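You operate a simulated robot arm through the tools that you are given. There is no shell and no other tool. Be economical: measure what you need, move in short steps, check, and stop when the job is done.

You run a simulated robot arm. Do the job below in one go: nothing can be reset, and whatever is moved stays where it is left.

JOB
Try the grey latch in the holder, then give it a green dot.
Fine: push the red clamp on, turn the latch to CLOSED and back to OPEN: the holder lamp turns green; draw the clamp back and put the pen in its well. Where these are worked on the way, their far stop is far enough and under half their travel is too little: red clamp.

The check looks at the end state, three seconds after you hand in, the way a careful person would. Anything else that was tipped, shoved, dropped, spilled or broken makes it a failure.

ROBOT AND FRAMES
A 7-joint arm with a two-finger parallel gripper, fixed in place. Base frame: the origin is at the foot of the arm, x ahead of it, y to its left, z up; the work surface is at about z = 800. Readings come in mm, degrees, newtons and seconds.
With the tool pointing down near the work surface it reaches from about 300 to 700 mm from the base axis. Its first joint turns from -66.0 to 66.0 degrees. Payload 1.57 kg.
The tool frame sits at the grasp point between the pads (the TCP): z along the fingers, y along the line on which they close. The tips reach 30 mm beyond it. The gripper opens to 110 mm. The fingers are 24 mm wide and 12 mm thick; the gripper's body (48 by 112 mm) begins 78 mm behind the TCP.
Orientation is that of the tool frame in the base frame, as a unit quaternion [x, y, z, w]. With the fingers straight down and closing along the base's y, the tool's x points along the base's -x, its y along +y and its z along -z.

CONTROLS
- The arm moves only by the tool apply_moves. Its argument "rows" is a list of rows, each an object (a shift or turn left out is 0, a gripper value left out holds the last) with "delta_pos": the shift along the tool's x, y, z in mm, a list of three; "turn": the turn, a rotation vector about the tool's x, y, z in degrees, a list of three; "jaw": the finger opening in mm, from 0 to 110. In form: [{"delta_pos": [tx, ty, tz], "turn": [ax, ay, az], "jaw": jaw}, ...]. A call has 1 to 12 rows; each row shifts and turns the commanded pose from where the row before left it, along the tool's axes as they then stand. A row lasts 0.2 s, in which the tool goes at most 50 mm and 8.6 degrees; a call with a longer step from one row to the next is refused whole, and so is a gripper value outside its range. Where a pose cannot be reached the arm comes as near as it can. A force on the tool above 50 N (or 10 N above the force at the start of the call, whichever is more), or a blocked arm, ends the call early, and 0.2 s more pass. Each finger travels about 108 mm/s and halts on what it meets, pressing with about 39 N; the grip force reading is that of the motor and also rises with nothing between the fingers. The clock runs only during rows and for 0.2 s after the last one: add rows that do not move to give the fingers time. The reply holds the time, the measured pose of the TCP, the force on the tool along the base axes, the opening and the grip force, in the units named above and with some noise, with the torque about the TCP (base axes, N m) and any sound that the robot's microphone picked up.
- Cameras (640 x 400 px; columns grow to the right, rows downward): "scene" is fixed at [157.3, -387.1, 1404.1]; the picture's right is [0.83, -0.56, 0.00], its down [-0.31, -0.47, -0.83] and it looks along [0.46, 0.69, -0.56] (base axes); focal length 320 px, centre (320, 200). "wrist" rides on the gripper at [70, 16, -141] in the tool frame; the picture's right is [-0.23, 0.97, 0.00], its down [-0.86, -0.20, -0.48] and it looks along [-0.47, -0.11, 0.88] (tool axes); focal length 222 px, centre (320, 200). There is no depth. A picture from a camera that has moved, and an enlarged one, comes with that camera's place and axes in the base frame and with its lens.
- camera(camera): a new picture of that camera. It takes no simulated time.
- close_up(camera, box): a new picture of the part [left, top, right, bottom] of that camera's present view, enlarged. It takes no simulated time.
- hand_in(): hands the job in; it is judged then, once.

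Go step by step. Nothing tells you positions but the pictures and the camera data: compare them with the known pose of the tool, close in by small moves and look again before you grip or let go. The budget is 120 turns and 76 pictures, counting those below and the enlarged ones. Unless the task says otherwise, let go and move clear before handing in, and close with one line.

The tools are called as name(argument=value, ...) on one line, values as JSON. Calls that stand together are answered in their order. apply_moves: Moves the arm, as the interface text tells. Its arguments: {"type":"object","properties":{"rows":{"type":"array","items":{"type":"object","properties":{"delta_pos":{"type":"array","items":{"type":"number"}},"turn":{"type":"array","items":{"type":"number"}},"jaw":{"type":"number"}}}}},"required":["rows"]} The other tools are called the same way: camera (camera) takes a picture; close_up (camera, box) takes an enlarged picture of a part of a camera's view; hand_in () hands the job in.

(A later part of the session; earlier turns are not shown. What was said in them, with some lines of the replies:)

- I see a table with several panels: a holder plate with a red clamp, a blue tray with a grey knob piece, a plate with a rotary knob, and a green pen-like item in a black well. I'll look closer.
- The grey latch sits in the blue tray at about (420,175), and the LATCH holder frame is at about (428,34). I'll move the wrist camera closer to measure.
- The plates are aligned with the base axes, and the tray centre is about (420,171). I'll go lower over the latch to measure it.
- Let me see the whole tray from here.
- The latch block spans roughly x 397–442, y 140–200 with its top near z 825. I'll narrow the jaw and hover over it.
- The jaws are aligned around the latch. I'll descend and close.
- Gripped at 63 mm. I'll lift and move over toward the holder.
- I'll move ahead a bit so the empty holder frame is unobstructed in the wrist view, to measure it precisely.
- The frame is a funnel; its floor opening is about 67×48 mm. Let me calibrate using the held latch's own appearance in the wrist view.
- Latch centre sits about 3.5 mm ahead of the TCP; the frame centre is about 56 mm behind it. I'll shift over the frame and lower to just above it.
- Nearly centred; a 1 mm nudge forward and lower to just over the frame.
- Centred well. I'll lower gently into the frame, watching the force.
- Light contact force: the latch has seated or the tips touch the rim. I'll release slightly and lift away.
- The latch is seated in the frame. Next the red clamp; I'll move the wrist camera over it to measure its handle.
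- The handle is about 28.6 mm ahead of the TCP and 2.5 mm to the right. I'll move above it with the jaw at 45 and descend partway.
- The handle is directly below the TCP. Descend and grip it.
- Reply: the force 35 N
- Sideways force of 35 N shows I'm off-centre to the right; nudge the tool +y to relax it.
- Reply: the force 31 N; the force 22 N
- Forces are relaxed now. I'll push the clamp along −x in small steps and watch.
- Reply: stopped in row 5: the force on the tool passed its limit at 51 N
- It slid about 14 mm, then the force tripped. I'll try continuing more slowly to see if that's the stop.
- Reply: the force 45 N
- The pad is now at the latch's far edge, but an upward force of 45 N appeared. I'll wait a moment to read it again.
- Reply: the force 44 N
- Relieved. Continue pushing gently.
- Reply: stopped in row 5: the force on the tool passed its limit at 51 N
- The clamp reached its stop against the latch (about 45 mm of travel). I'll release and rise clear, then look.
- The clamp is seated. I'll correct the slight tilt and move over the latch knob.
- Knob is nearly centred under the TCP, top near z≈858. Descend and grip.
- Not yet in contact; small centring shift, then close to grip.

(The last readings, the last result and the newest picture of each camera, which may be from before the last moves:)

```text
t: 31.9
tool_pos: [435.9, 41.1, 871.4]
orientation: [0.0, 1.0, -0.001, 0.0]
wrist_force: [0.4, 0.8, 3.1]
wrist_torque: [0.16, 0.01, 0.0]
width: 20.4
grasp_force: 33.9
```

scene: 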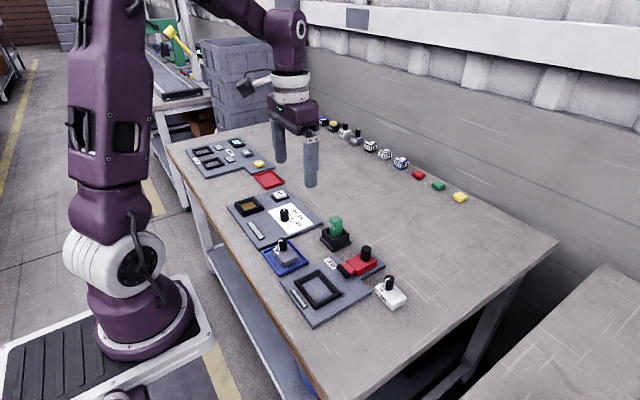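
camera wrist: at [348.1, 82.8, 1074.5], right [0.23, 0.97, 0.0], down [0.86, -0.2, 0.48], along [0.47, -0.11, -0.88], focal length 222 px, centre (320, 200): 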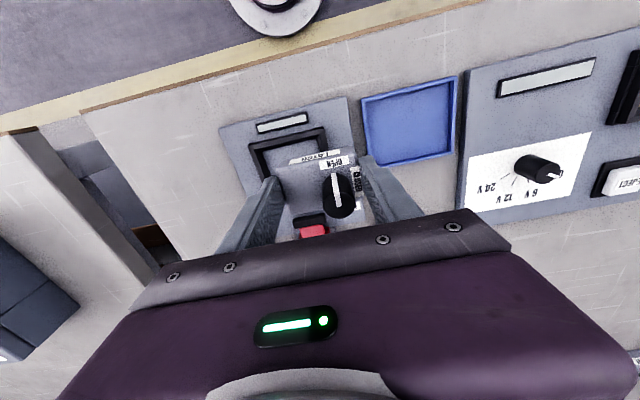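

Grip is centred with negligible side force. Turn about tool z +16° first and check.

apply_moves(rows=[{"turn": [0, 0, 8]}, {"turn": [0, 0, 8]}, {"turn": [0, 0, 8]}, {"turn": [0, 0, 8]}])

close_up(camera="wrist", box=[220, 100, 420, 225])

```text
t: 32.9
tool_pos: [435.9, 39.4, 872.6]
orientation: [0.277, 0.961, 0.0, 0.0]
wrist_force: [-1.7, -0.1, -0.1]
wrist_torque: [-0.04, 0.18, 0.0]
width: 20.6
grasp_force: 34.5
```

```text
3.20 times, centred on (320, 162) of wrist
camera zoom: at [385.1, 92.2, 1015.0], right [0.71, 0.7, 0.0], down [0.62, -0.62, 0.48], along [0.34, -0.34, -0.88], focal length 711 px, centre (320, 320)
```

zoom: 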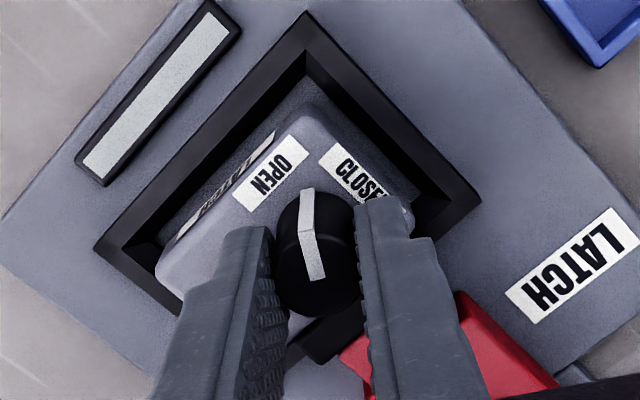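

It turns toward CLOSED, latch steady. Continue to 90°.

apply_moves(rows=[{"turn": [0, 0, 8]}, {"turn": [0, 0, 8]}, {"turn": [0, 0, 8]}, {"turn": [0, 0, 8]}, {"turn": [0, 0, 8]}, {"turn": [0, 0, 8]}, {"turn": [0, 0, 8]}, {"turn": [0, 0, 2]}, {}])

close_up(camera="wrist", box=[220, 100, 420, 225])

```text
t: 34.9
tool_pos: [436.3, 39.8, 872.8]
orientation: [0.708, 0.706, -0.002, 0.0]
wrist_force: [-21.1, 3.4, -2.8]
wrist_torque: [0.18, 1.29, 0.04]
width: 20.5
grasp_force: 34.6
```

```text
3.20 times, centred on (320, 162) of wrist
camera zoom: at [451.9, 111.0, 1016.1], right [0.97, -0.23, 0.0], down [-0.2, -0.85, 0.48], along [-0.11, -0.47, -0.88], focal length 711 px, centre (320, 320)
```

zoom: 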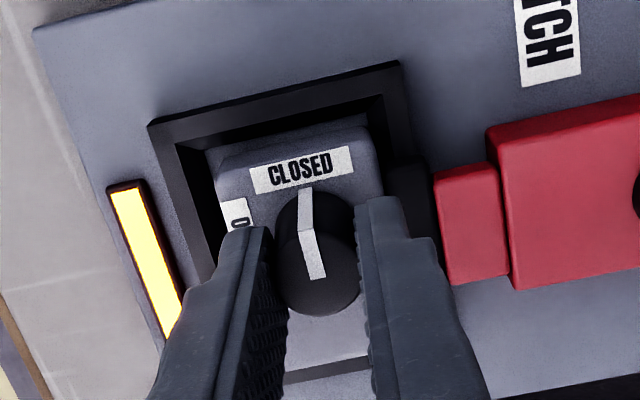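

The lamp is amber at CLOSED. Now turn back to OPEN.

apply_moves(rows=[{"turn": [0, 0, -8]}, {"turn": [0, 0, -8]}, {"turn": [0, 0, -8]}, {"turn": [0, 0, -8]}, {"turn": [0, 0, -8]}, {"turn": [0, 0, -8]}, {"turn": [0, 0, -8]}, {"turn": [0, 0, -8]}, {"turn": [0, 0, -8]}, {"turn": [0, 0, -8]}, {"turn": [0, 0, -8]}, {"turn": [0, 0, -2]}])

close_up(camera="wrist", box=[220, 100, 420, 225])

```text
t: 37.5
tool_pos: [437.7, 40.3, 872.5]
orientation: [0.0, 1.0, -0.001, 0.001]
wrist_force: [-6.5, 2.7, -0.5]
wrist_torque: [0.29, 0.34, -0.07]
width: 20.3
grasp_force: 33.8
```

```text
3.20 times, centred on (320, 162) of wrist
camera zoom: at [366.3, 58.0, 1014.9], right [0.23, 0.97, 0.0], down [0.85, -0.2, 0.48], along [0.47, -0.11, -0.88], focal length 711 px, centre (320, 320)
```

zoom: 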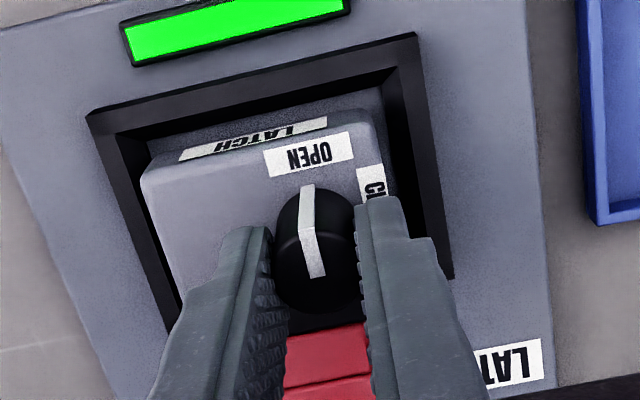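

The lamp is green: it passes. Release the knob, rise, and go to the clamp handle to draw it back.

apply_moves(rows=[{"jaw": 30}, {"jaw": 45}, {"delta_pos": [0, 0, -25]}, {"delta_pos": [0, 0, -30]}, {"delta_pos": [-45, -5, 0]}, {"delta_pos": [-47, -5, 0]}, {}, {}])

close_up(camera="wrist", box=[220, 100, 420, 225])

```text
t: 39.3
tool_pos: [528.0, 27.5, 928.1]
orientation: [0.001, 1.0, -0.002, -0.001]
wrist_force: [0.9, 1.0, -0.2]
wrist_torque: [0.03, 0.01, -0.02]
width: 45.0
grasp_force: 0.1
```

```text
3.20 times, centred on (320, 162) of wrist
camera zoom: at [457.7, 46.1, 1070.5], right [0.23, 0.97, 0.0], down [0.86, -0.2, 0.48], along [0.47, -0.11, -0.88], focal length 711 px, centre (320, 320)
```

zoom: 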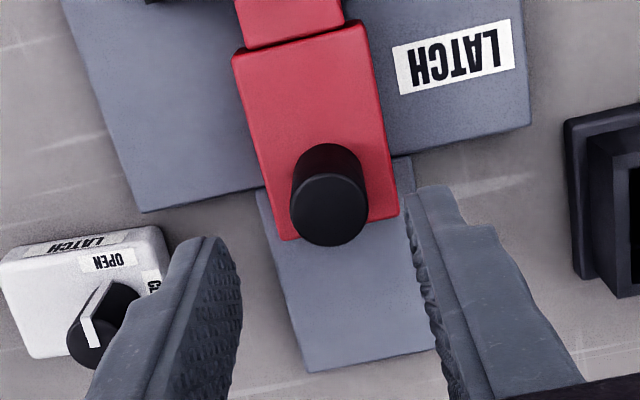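

Handle is again right below the TCP (about 1.5 mm to the left). Descend and grip.

apply_moves(rows=[{"delta_pos": [0, 1.5, 30]}, {"delta_pos": [0, 0, 21]}, {}, {"jaw": 30}, {"jaw": 26}, {"jaw": 15}, {}])

close_up(camera="scene", box=[280, 220, 400, 310])

```text
t: 40.9
tool_pos: [527.2, 29.4, 875.7]
orientation: [0.001, 1.0, -0.002, -0.001]
wrist_force: [1.1, -8.7, -4.1]
wrist_torque: [0.22, -0.06, -0.05]
width: 23.3
grasp_force: 35.9
```

```text
4.44 times, centred on (340, 265) of scene
camera zoom: at [157.4, -387.3, 1404.0], right [0.83, -0.56, 0.0], down [-0.31, -0.47, -0.83], along [0.46, 0.69, -0.56], focal length 1424 px, centre (231, -89)
```

zoom: 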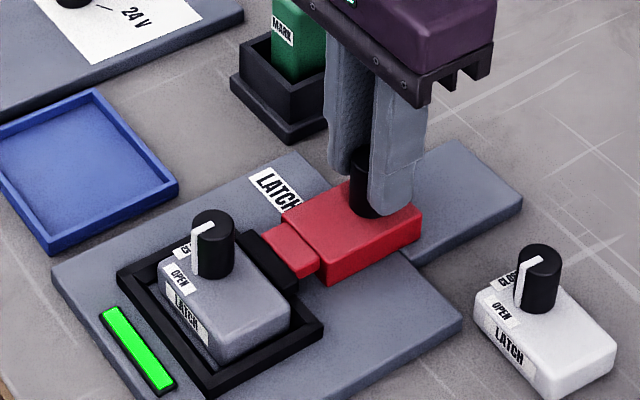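

Gripped. Draw it back along +x.

apply_moves(rows=[{"delta_pos": [-2, -0.5, 0]}, {"delta_pos": [-3, 0, 0]}, {"delta_pos": [-3, 0, 0]}, {"delta_pos": [-3, 0, 0]}, {"delta_pos": [-3, 0, 0]}, {"delta_pos": [-3, 0, 0]}, {"delta_pos": [-3, 0, 0]}, {"delta_pos": [-3, 0, 0]}, {"delta_pos": [-3, 0, 0]}, {"delta_pos": [-3, 0, 0]}, {"delta_pos": [-3, 0, 0]}, {"delta_pos": [-3, 0, 0]}])

```text
t: 43.5
tool_pos: [563.6, 29.7, 876.3]
orientation: [0.001, 1.0, -0.002, 0.001]
wrist_force: [-1.3, -9.4, -7.9]
wrist_torque: [0.13, 0.49, 0.07]
width: 23.0
grasp_force: 35.5
```

apply_moves(rows=[{"delta_pos": [-2, 0, 0]}, {"delta_pos": [-2, 0, 0]}, {"delta_pos": [-2, 0, 0]}, {"delta_pos": [-2, 0, 0]}, {"delta_pos": [-2, 0, 0]}, {"delta_pos": [-1, 0, 0]}, {"delta_pos": [-1, 0, 0]}, {}])

close_up(camera="scene", box=[300, 210, 420, 300])

```text
t: 45.3
tool_pos: [574.1, 30.1, 877.3]
orientation: [0.0, 1.0, -0.001, -0.004]
wrist_force: [-23.7, -9.7, -10.2]
wrist_torque: [0.21, 0.57, -0.1]
width: 23.1
grasp_force: 35.1
```

```text
4.44 times, centred on (360, 255) of scene
camera zoom: at [156.9, -387.3, 1404.1], right [0.83, -0.56, 0.0], down [-0.31, -0.47, -0.83], along [0.46, 0.69, -0.56], focal length 1424 px, centre (142, -44)
```

zoom: 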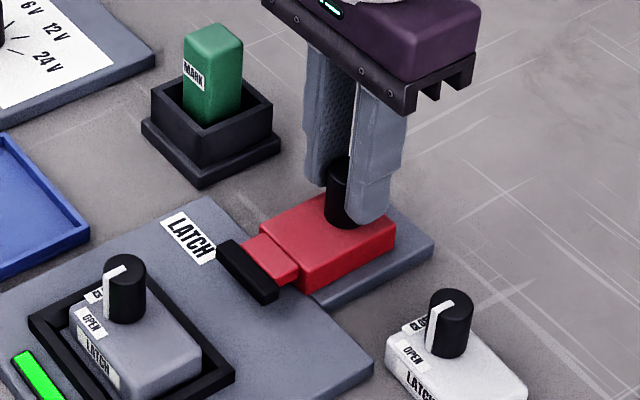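

The clamp is back at its start stop. Release, rise, and look at the MARK pen near (572,154).

apply_moves(rows=[{"jaw": 45}, {"delta_pos": [0, 0, -1]}, {"delta_pos": [0, 0, -35]}, {"delta_pos": [0, 0, -45]}, {"delta_pos": [0, 20, -40]}, {"delta_pos": [13, 45, 0], "jaw": 70}, {"delta_pos": [13, 45, 0]}, {}, {}])

close_up(camera="wrist", box=[220, 80, 420, 205])

close_up(camera="scene", box=[305, 200, 365, 245])

```text
t: 47.3
tool_pos: [549.6, 140.2, 995.7]
orientation: [0.0, 1.0, -0.001, 0.0]
wrist_force: [0.1, 0.1, 0.1]
wrist_torque: [0.01, 0.0, 0.0]
width: 70.0
grasp_force: 0.0
```

```text
3.20 times, centred on (320, 142) of wrist
camera zoom: at [480.2, 158.4, 1138.4], right [0.23, 0.97, 0.0], down [0.86, -0.2, 0.48], along [0.47, -0.11, -0.88], focal length 711 px, centre (320, 384)
```

zoom: 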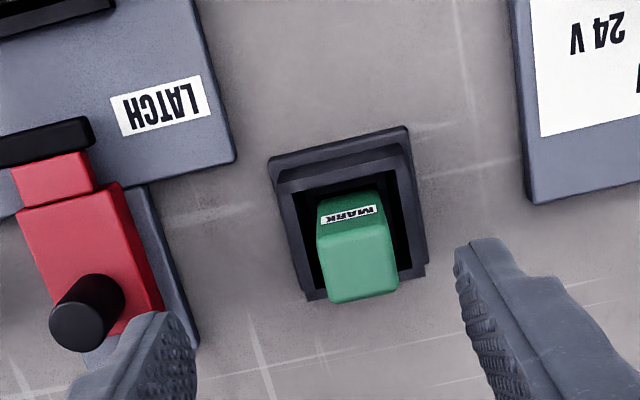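

```text
8.89 times, centred on (335, 222) of scene
camera zoom: at [157.3, -387.0, 1404.1], right [0.83, -0.56, 0.0], down [-0.31, -0.47, -0.83], along [0.46, 0.69, -0.56], focal length 2848 px, centre (187, 0)
```

zoom: 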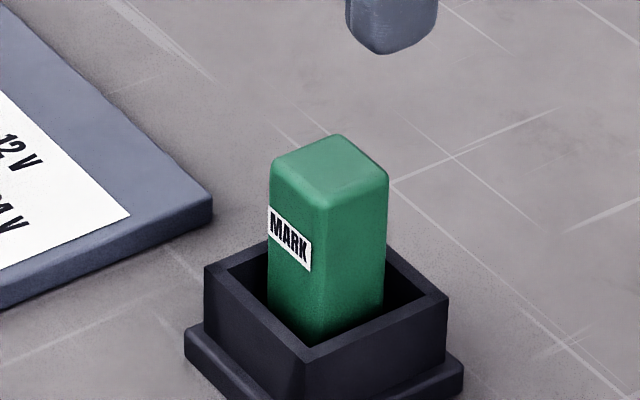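

Pen is about 27 mm square, top near z≈884, about 18 mm ahead and 9.5 mm left of the TCP. I'll hover over it.

apply_moves(rows=[{"delta_pos": [-18.3, 9.5, 0], "jaw": 55}, {"delta_pos": [0, 0, 40]}, {"delta_pos": [0, 0, 20]}, {}, {}])

close_up(camera="wrist", box=[220, 110, 420, 235])

close_up(camera="scene", box=[295, 180, 375, 240])

```text
t: 48.5
tool_pos: [571.2, 150.4, 938.2]
orientation: [0.001, 1.0, -0.002, 0.001]
wrist_force: [-0.1, -0.7, 0.8]
wrist_torque: [0.01, 0.0, -0.01]
width: 55.0
grasp_force: 0.1
```

```text
3.20 times, centred on (320, 172) of wrist
camera zoom: at [500.5, 169.4, 1080.7], right [0.23, 0.97, 0.0], down [0.85, -0.2, 0.48], along [0.47, -0.11, -0.88], focal length 711 px, centre (320, 288)
```

zoom: 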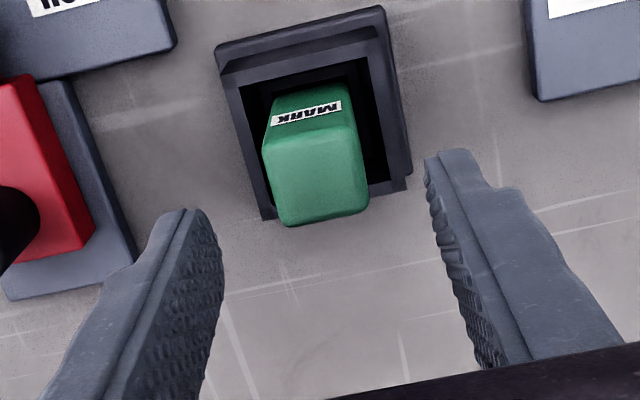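

```text
6.67 times, centred on (335, 210) of scene
camera zoom: at [157.3, -387.1, 1404.1], right [0.83, -0.56, 0.0], down [-0.31, -0.47, -0.83], along [0.46, 0.69, -0.56], focal length 2136 px, centre (220, 133)
```

zoom: 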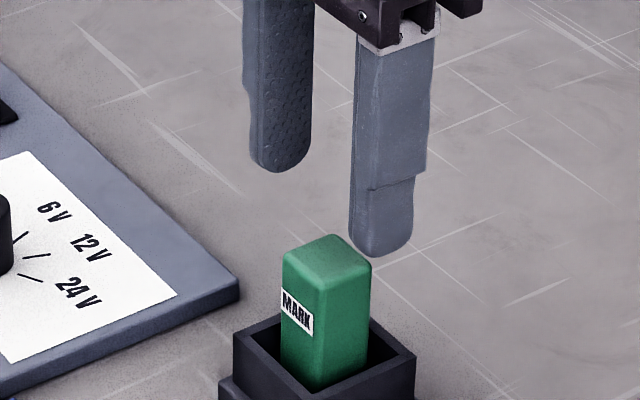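

Nearly centred. A 2 mm correction then descend, and look.

apply_moves(rows=[{"delta_pos": [2.3, -0.5, 25]}, {"delta_pos": [0, 0, 20]}, {"delta_pos": [0, 0, 12]}, {}, {}])

close_up(camera="scene", box=[295, 190, 375, 250])

close_up(camera="wrist", box=[220, 120, 420, 245])

```text
t: 49.7
tool_pos: [565.9, 151.1, 881.0]
orientation: [0.0, 1.0, -0.001, -0.001]
wrist_force: [-0.2, 0.0, -0.4]
wrist_torque: [0.0, -0.02, 0.01]
width: 54.9
grasp_force: 0.1
```

```text
6.67 times, centred on (335, 220) of scene
camera zoom: at [157.3, -387.1, 1404.1], right [0.83, -0.56, 0.0], down [-0.31, -0.47, -0.83], along [0.46, 0.69, -0.56], focal length 2136 px, centre (220, 67)
```

zoom: 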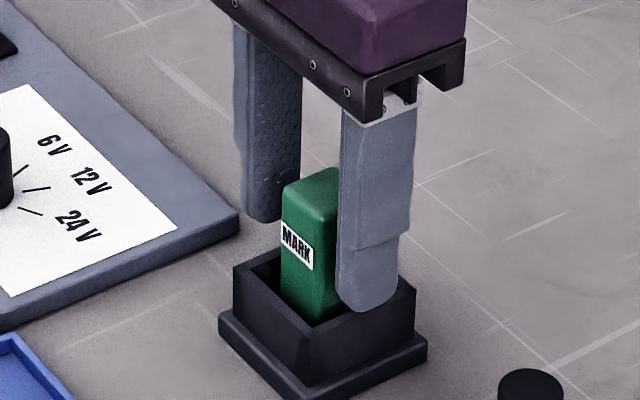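

```text
3.20 times, centred on (320, 182) of wrist
camera zoom: at [495.9, 168.6, 1023.3], right [0.23, 0.97, 0.0], down [0.86, -0.2, 0.48], along [0.47, -0.11, -0.88], focal length 711 px, centre (320, 256)
```

zoom: 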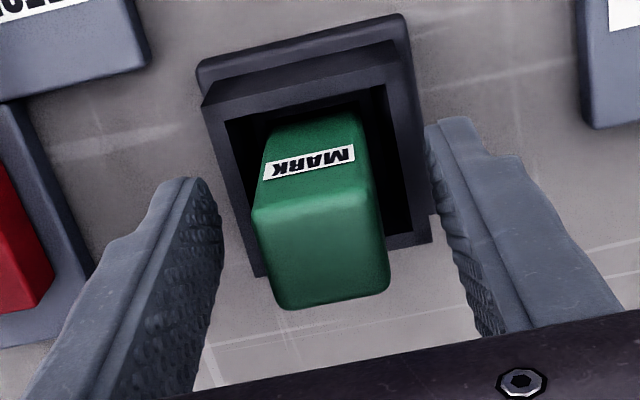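

Pen is centred between the jaws. Close and grip.

apply_moves(rows=[{"delta_pos": [-1.2, 0.3, 0]}, {"jaw": 40}, {"jaw": 30}, {"jaw": 20}, {}, {}])

```text
t: 51.1
tool_pos: [566.4, 152.3, 880.0]
orientation: [0.0, 1.0, 0.0, 0.0]
wrist_force: [0.1, -0.4, 0.0]
wrist_torque: [-0.02, 0.01, 0.02]
width: 27.1
grasp_force: 37.3
```

Gripped at 27 mm. Lift straight up and look at the pen's tip.

apply_moves(rows=[{"delta_pos": [0, 0, -15]}, {"delta_pos": [0, 0, -35]}, {"delta_pos": [0, 0, -45]}, {}])

close_up(camera="scene", box=[290, 160, 380, 250])

```text
t: 52.1
tool_pos: [567.4, 149.1, 975.8]
orientation: [0.001, 1.0, 0.0, 0.0]
wrist_force: [0.5, 0.2, -0.4]
wrist_torque: [0.03, -0.02, 0.02]
width: 27.2
grasp_force: 38.0
```

```text
4.44 times, centred on (335, 205) of scene
camera zoom: at [157.3, -387.1, 1404.1], right [0.83, -0.56, 0.0], down [-0.31, -0.47, -0.83], along [0.46, 0.69, -0.56], focal length 1424 px, centre (253, 178)
```

zoom: 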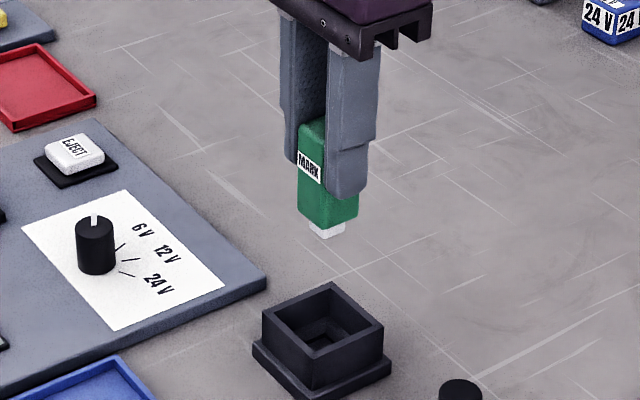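

The pen bottom is about 68 mm below the TCP. I'll carry it over the latch's left half, turning 90° so the fingers straddle along x and stay off the knob.

apply_moves(rows=[{"delta_pos": [27, -27.8, 0]}, {"delta_pos": [27, -27.8, 0]}, {"delta_pos": [27, -27.8, 0]}, {"delta_pos": [27, -27.8, 0]}, {"delta_pos": [27, -27.8, 0]}, {}])

apply_moves(rows=[{"turn": [0, 0, 8.5]}, {"turn": [0, 0, 8.5]}, {"turn": [0, 0, 8.5]}, {"turn": [0, 0, 8.5]}, {"turn": [0, 0, 8.5]}, {"turn": [0, 0, 8.5]}, {"turn": [0, 0, 8.5]}, {"turn": [0, 0, 8.5]}, {"turn": [0, 0, 8.5]}, {"turn": [0, 0, 8.5]}, {"turn": [0, 0, 5]}, {}])

close_up(camera="wrist", box=[200, 60, 440, 210])

close_up(camera="scene", box=[270, 190, 370, 300])

```text
t: 53.5
tool_pos: [429.6, 8.1, 974.5]
orientation: [0.001, 1.0, -0.001, 0.0]
wrist_force: [0.0, -0.6, 0.2]
wrist_torque: [0.03, 0.02, 0.0]
width: 27.1
grasp_force: 37.7
```

```text
t: 56.1
tool_pos: [432.8, 12.0, 976.2]
orientation: [0.707, 0.707, -0.001, 0.0]
wrist_force: [-1.1, -0.2, 0.1]
wrist_torque: [0.01, 0.0, -0.01]
width: 27.0
grasp_force: 37.5
```

```text
2.67 times, centred on (320, 135) of wrist
camera zoom: at [448.0, 83.3, 1118.9], right [0.97, -0.23, 0.0], down [-0.2, -0.85, 0.48], along [-0.11, -0.47, -0.88], focal length 592 px, centre (320, 373)
```

zoom: 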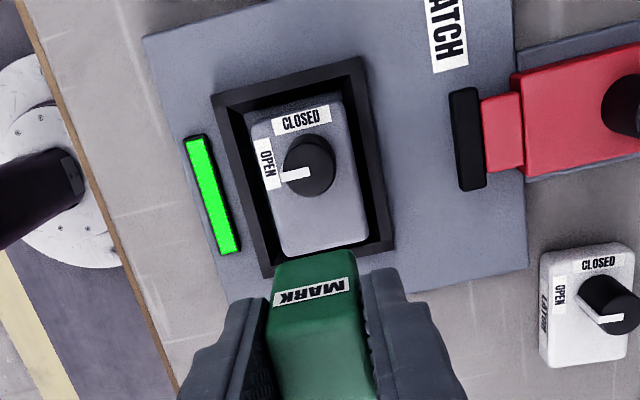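

```text
3.64 times, centred on (320, 245) of scene
camera zoom: at [157.3, -387.1, 1404.1], right [0.83, -0.56, 0.0], down [-0.31, -0.47, -0.83], along [0.46, 0.69, -0.56], focal length 1165 px, centre (320, 36)
```

zoom: 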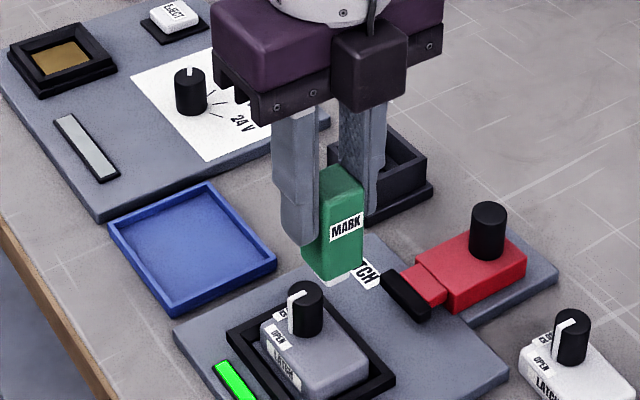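

The pen is over the latch's left half with clearance to the knob. Lower to just above it.

apply_moves(rows=[{"delta_pos": [0, 0, 30]}, {"delta_pos": [0, 0, 25]}, {"delta_pos": [0, 0, 12]}, {}, {}])

close_up(camera="scene", box=[285, 225, 365, 295])

close_up(camera="wrist", box=[220, 80, 420, 205])

```text
t: 57.3
tool_pos: [433.3, 11.2, 910.2]
orientation: [0.708, 0.707, 0.0, 0.0]
wrist_force: [0.2, -0.1, 0.0]
wrist_torque: [0.0, 0.02, 0.03]
width: 27.1
grasp_force: 38.2
```

```text
5.71 times, centred on (325, 260) of scene
camera zoom: at [157.3, -387.1, 1404.1], right [0.83, -0.56, 0.0], down [-0.31, -0.47, -0.83], along [0.46, 0.69, -0.56], focal length 1830 px, centre (291, -143)
```

zoom: 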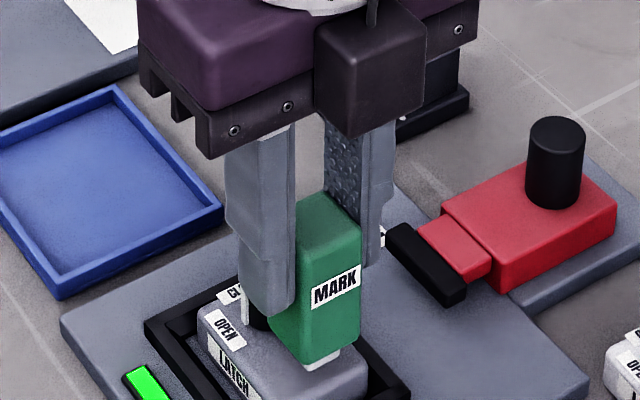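

```text
3.20 times, centred on (320, 142) of wrist
camera zoom: at [450.0, 82.9, 1052.1], right [0.97, -0.23, 0.0], down [-0.2, -0.85, 0.48], along [-0.11, -0.47, -0.88], focal length 711 px, centre (320, 384)
```

zoom: 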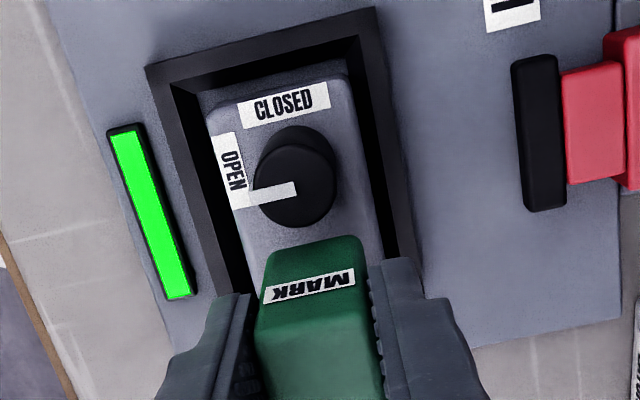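

Just above the latch. Lower in small steps until light contact.

apply_moves(rows=[{"delta_pos": [0, 0, 2]}, {"delta_pos": [0, 0, 2]}, {"delta_pos": [0, 0, 2]}, {}])

```text
t: 58.3
tool_pos: [432.2, 11.5, 903.1]
orientation: [0.707, 0.708, -0.001, 0.0]
wrist_force: [0.6, 0.4, -0.3]
wrist_torque: [0.02, 0.0, 0.0]
width: 27.2
grasp_force: 37.4
```

apply_moves(rows=[{"delta_pos": [0, 0, 1.5]}, {"delta_pos": [0, 0, 1.5]}, {}])

```text
t: 59.1
tool_pos: [433.6, 11.4, 899.8]
orientation: [0.708, 0.707, 0.001, 0.002]
wrist_force: [-0.1, 2.2, 29.7]
wrist_torque: [0.12, 0.02, 0.0]
width: 27.3
grasp_force: 37.8
```

Contact made at 30 N. Lift straight up and check the dot.

apply_moves(rows=[{}, {"delta_pos": [0, 0, -10]}, {"delta_pos": [0, 0, -30]}, {"delta_pos": [0, 0, -36]}, {"delta_pos": [0, -40, 0]}, {}])

close_up(camera="wrist", box=[200, 60, 440, 210])

close_up(camera="scene", box=[285, 235, 365, 305])

```text
t: 60.5
tool_pos: [392.6, 13.9, 974.8]
orientation: [0.708, 0.707, 0.0, 0.001]
wrist_force: [-0.5, 0.2, -0.6]
wrist_torque: [0.03, 0.03, 0.0]
width: 27.2
grasp_force: 37.9
```

```text
2.67 times, centred on (320, 135) of wrist
camera zoom: at [409.4, 85.0, 1117.8], right [0.97, -0.23, 0.0], down [-0.2, -0.85, 0.48], along [-0.11, -0.47, -0.88], focal length 592 px, centre (320, 373)
```

zoom: 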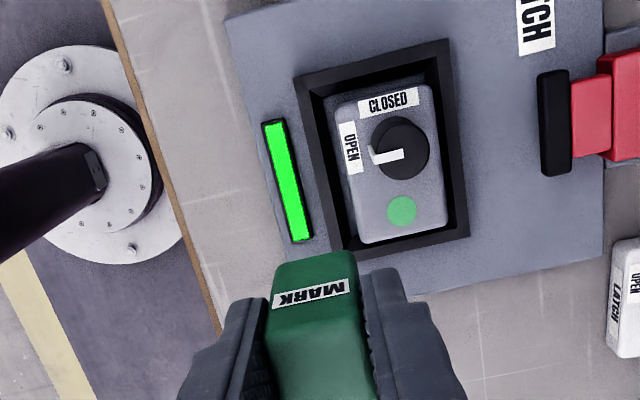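

```text
5.71 times, centred on (325, 270) of scene
camera zoom: at [157.3, -387.1, 1404.1], right [0.83, -0.56, 0.0], down [-0.31, -0.47, -0.83], along [0.46, 0.69, -0.56], focal length 1830 px, centre (291, -200)
```

zoom: 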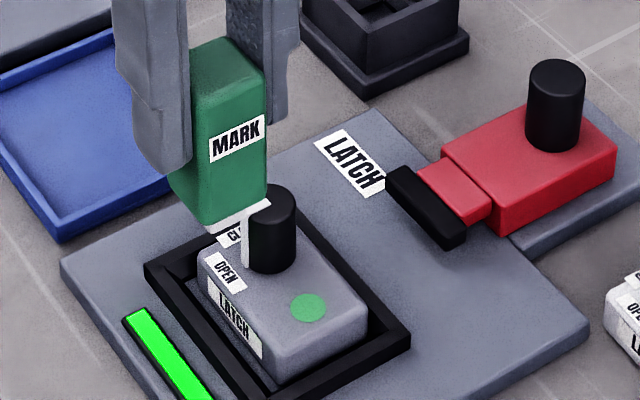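

The green dot is on the latch. Now retrace: shift back, turn back 90°, and return over the well.

apply_moves(rows=[{"delta_pos": [0, 40, 0]}, {"turn": [0, 0, -8.5]}, {"turn": [0, 0, -8.5]}, {"turn": [0, 0, -8.5]}, {"turn": [0, 0, -8.5]}, {"turn": [0, 0, -8.5]}, {"turn": [0, 0, -8.5]}, {"turn": [0, 0, -8.5]}, {"turn": [0, 0, -8.5]}, {"turn": [0, 0, -8.5]}, {"turn": [0, 0, -8.5]}, {"turn": [0, 0, -5]}])

apply_moves(rows=[{"delta_pos": [-27, 27.8, 0]}, {"delta_pos": [-27, 27.8, 0]}, {"delta_pos": [-27, 27.8, 0]}, {"delta_pos": [-27, 27.8, 0]}, {"delta_pos": [-27, 27.8, 0]}, {}, {}])

close_up(camera="scene", box=[290, 170, 380, 260])

close_up(camera="wrist", box=[220, 80, 420, 205])

```text
t: 63.1
tool_pos: [431.1, 11.0, 975.1]
orientation: [0.0, 1.0, -0.001, 0.0]
wrist_force: [-0.6, -0.3, -0.5]
wrist_torque: [0.03, 0.01, 0.01]
width: 27.1
grasp_force: 37.5
```

```text
t: 64.7
tool_pos: [566.4, 150.3, 978.1]
orientation: [0.001, 1.0, -0.001, 0.0]
wrist_force: [-0.2, 0.3, -0.2]
wrist_torque: [-0.02, 0.03, -0.01]
width: 27.0
grasp_force: 37.8
```

```text
4.44 times, centred on (335, 215) of scene
camera zoom: at [157.3, -387.0, 1404.1], right [0.83, -0.56, 0.0], down [-0.31, -0.47, -0.83], along [0.46, 0.69, -0.56], focal length 1424 px, centre (253, 133)
```

zoom: 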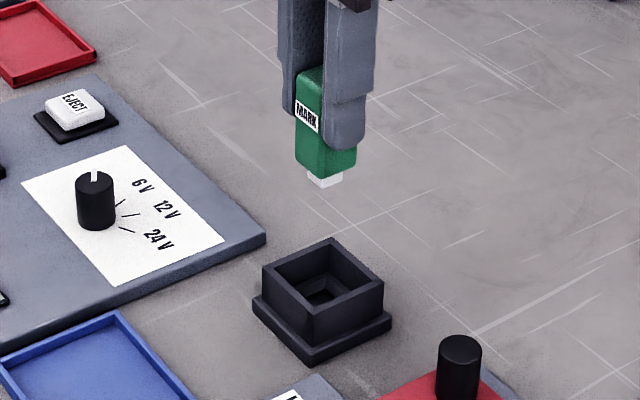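

```text
3.20 times, centred on (320, 142) of wrist
camera zoom: at [496.3, 168.4, 1120.0], right [0.23, 0.97, 0.0], down [0.86, -0.2, 0.48], along [0.47, -0.11, -0.88], focal length 711 px, centre (320, 384)
```

zoom: 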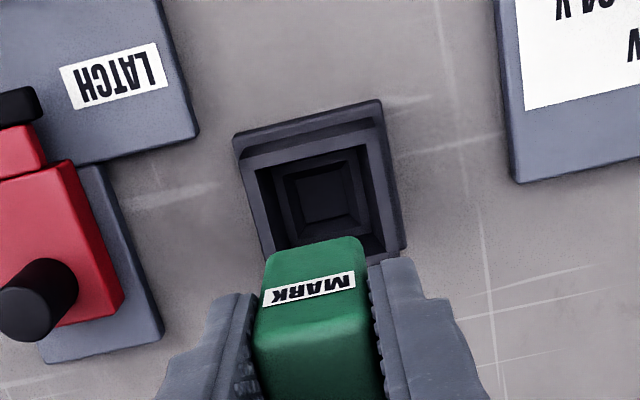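

Positioned above the well, retraced. Lower to just above the rim and check.

apply_moves(rows=[{"delta_pos": [0, 0, 35]}, {"delta_pos": [0, 0, 30]}, {}, {}])

close_up(camera="scene", box=[295, 190, 375, 250])

close_up(camera="wrist", box=[220, 110, 420, 235])

```text
t: 65.7
tool_pos: [564.3, 149.0, 912.7]
orientation: [-0.001, 1.0, -0.001, 0.0]
wrist_force: [-0.4, -0.2, -0.2]
wrist_torque: [-0.05, 0.0, 0.04]
width: 26.7
grasp_force: 37.5
```

```text
6.67 times, centred on (335, 220) of scene
camera zoom: at [157.3, -387.1, 1404.1], right [0.83, -0.56, 0.0], down [-0.31, -0.47, -0.83], along [0.46, 0.69, -0.56], focal length 2136 px, centre (220, 67)
```

zoom: 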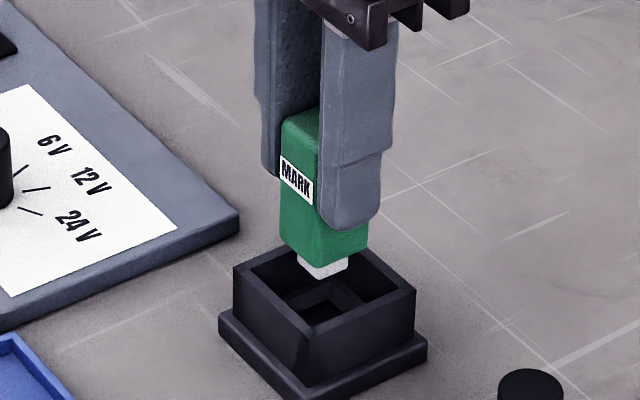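

```text
3.20 times, centred on (320, 172) of wrist
camera zoom: at [495.7, 167.9, 1054.9], right [0.23, 0.97, 0.0], down [0.86, -0.2, 0.48], along [0.47, -0.11, -0.88], focal length 711 px, centre (320, 288)
```

zoom: 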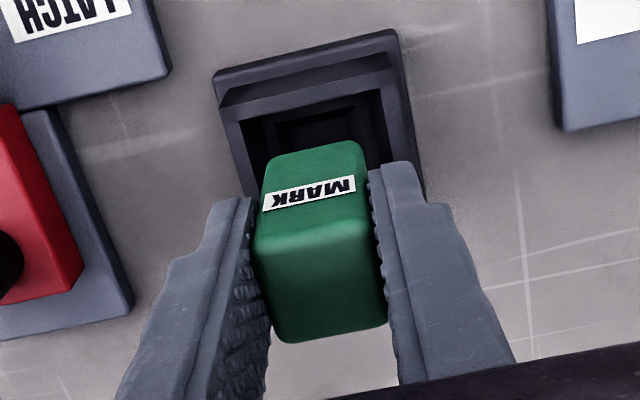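

Aligned within about 1 mm. Nudge +0.7 mm in x and lower into the well.

apply_moves(rows=[{"delta_pos": [-0.7, 0, 8]}, {"delta_pos": [0, 0, 8]}, {"delta_pos": [0, 0, 6]}, {"delta_pos": [0, 0, 3]}, {}])

```text
t: 66.9
tool_pos: [566.7, 150.0, 885.7]
orientation: [0.0, 1.0, -0.002, 0.0]
wrist_force: [0.2, 0.1, -0.7]
wrist_torque: [0.01, -0.01, 0.01]
width: 27.1
grasp_force: 37.6
```

apply_moves(rows=[{"delta_pos": [0, 0, 2]}, {"delta_pos": [0, 0, 1.5]}, {"delta_pos": [0, 0, 1]}, {}])

close_up(camera="scene", box=[295, 190, 375, 250])

```text
t: 67.9
tool_pos: [568.3, 149.7, 880.3]
orientation: [0.001, 1.0, -0.001, 0.0]
wrist_force: [0.0, 0.0, -0.3]
wrist_torque: [0.03, -0.01, -0.01]
width: 27.0
grasp_force: 37.4
```

```text
6.67 times, centred on (335, 220) of scene
camera zoom: at [157.3, -387.1, 1404.1], right [0.83, -0.56, 0.0], down [-0.31, -0.47, -0.83], along [0.46, 0.69, -0.56], focal length 2136 px, centre (220, 67)
```

zoom: 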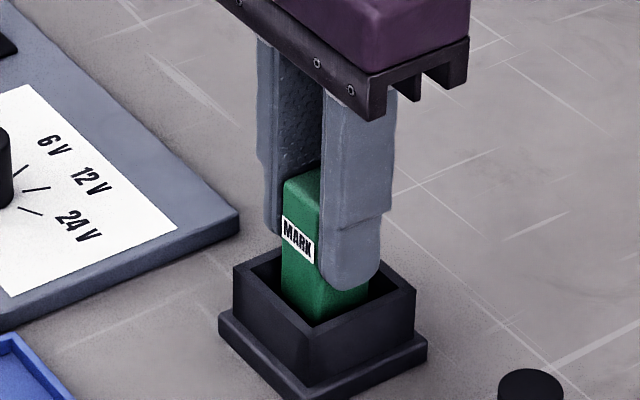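

About 1 mm to go; step down until contact.

apply_moves(rows=[{"delta_pos": [0, 0, 0.7]}, {"delta_pos": [0, 0, 0.7]}, {}])

```text
t: 68.7
tool_pos: [567.5, 150.7, 879.8]
orientation: [0.001, 1.0, -0.001, 0.001]
wrist_force: [-0.7, -0.2, -1.0]
wrist_torque: [0.01, -0.01, -0.01]
width: 26.9
grasp_force: 37.5
```

apply_moves(rows=[{"delta_pos": [0, 0, 0.7]}, {"delta_pos": [0, 0, 0.7]}, {}])

```text
t: 69.5
tool_pos: [569.8, 150.6, 879.5]
orientation: [0.0, 1.0, -0.001, 0.0]
wrist_force: [0.2, -0.1, 1.9]
wrist_torque: [0.02, -0.01, -0.03]
width: 27.2
grasp_force: 38.0
```

Light contact: the pen is seated. Release and rise clear.

apply_moves(rows=[{"jaw": 32}, {"jaw": 45}, {}, {"delta_pos": [0, 0, -30]}, {"delta_pos": [0, 0, -40]}, {"delta_pos": [0, 0, -45]}, {}])

camera(camera="scene")

close_up(camera="scene", box=[260, 190, 420, 310])

```text
t: 71.1
tool_pos: [568.0, 150.0, 992.0]
orientation: [0.0, 1.0, -0.002, 0.0]
wrist_force: [-0.4, 0.4, -0.6]
wrist_torque: [0.02, -0.01, -0.02]
width: 45.1
grasp_force: 0.0
```

```text
7 pictures are left
```

scene: 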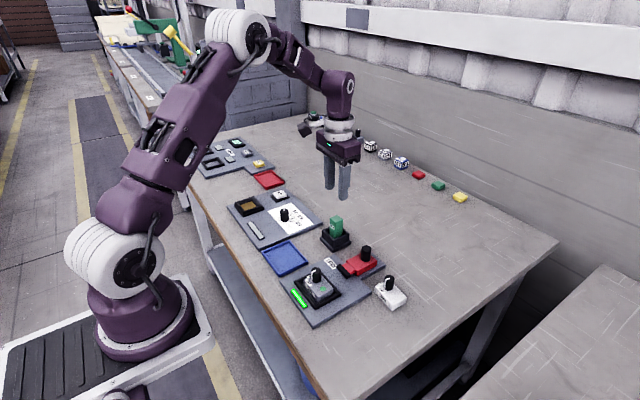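

```text
3.33 times, centred on (340, 250) of scene
camera zoom: at [157.3, -387.1, 1404.1], right [0.83, -0.56, 0.0], down [-0.31, -0.47, -0.83], along [0.46, 0.69, -0.56], focal length 1068 px, centre (253, 33)
```

zoom: 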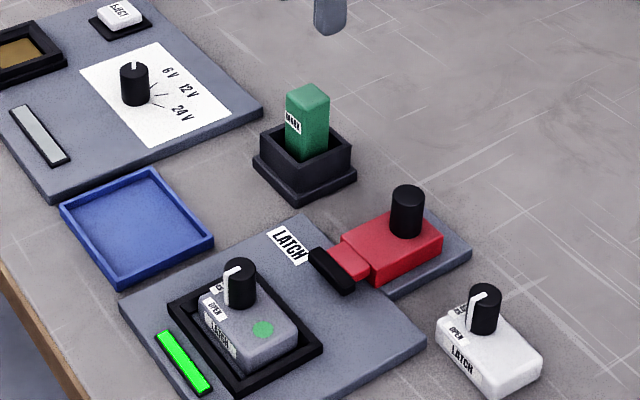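

Everything is as required: the lamp is green, the clamp is back, the dot is on the latch, and the pen is in its well. I'm handing in.

hand_in()

```text
The job is handed in.
```

The grey latch passed in the holder and the lamp turned green; it now has its green dot, the clamp is drawn back, the pen is in its well, and I left the latch in the holder.
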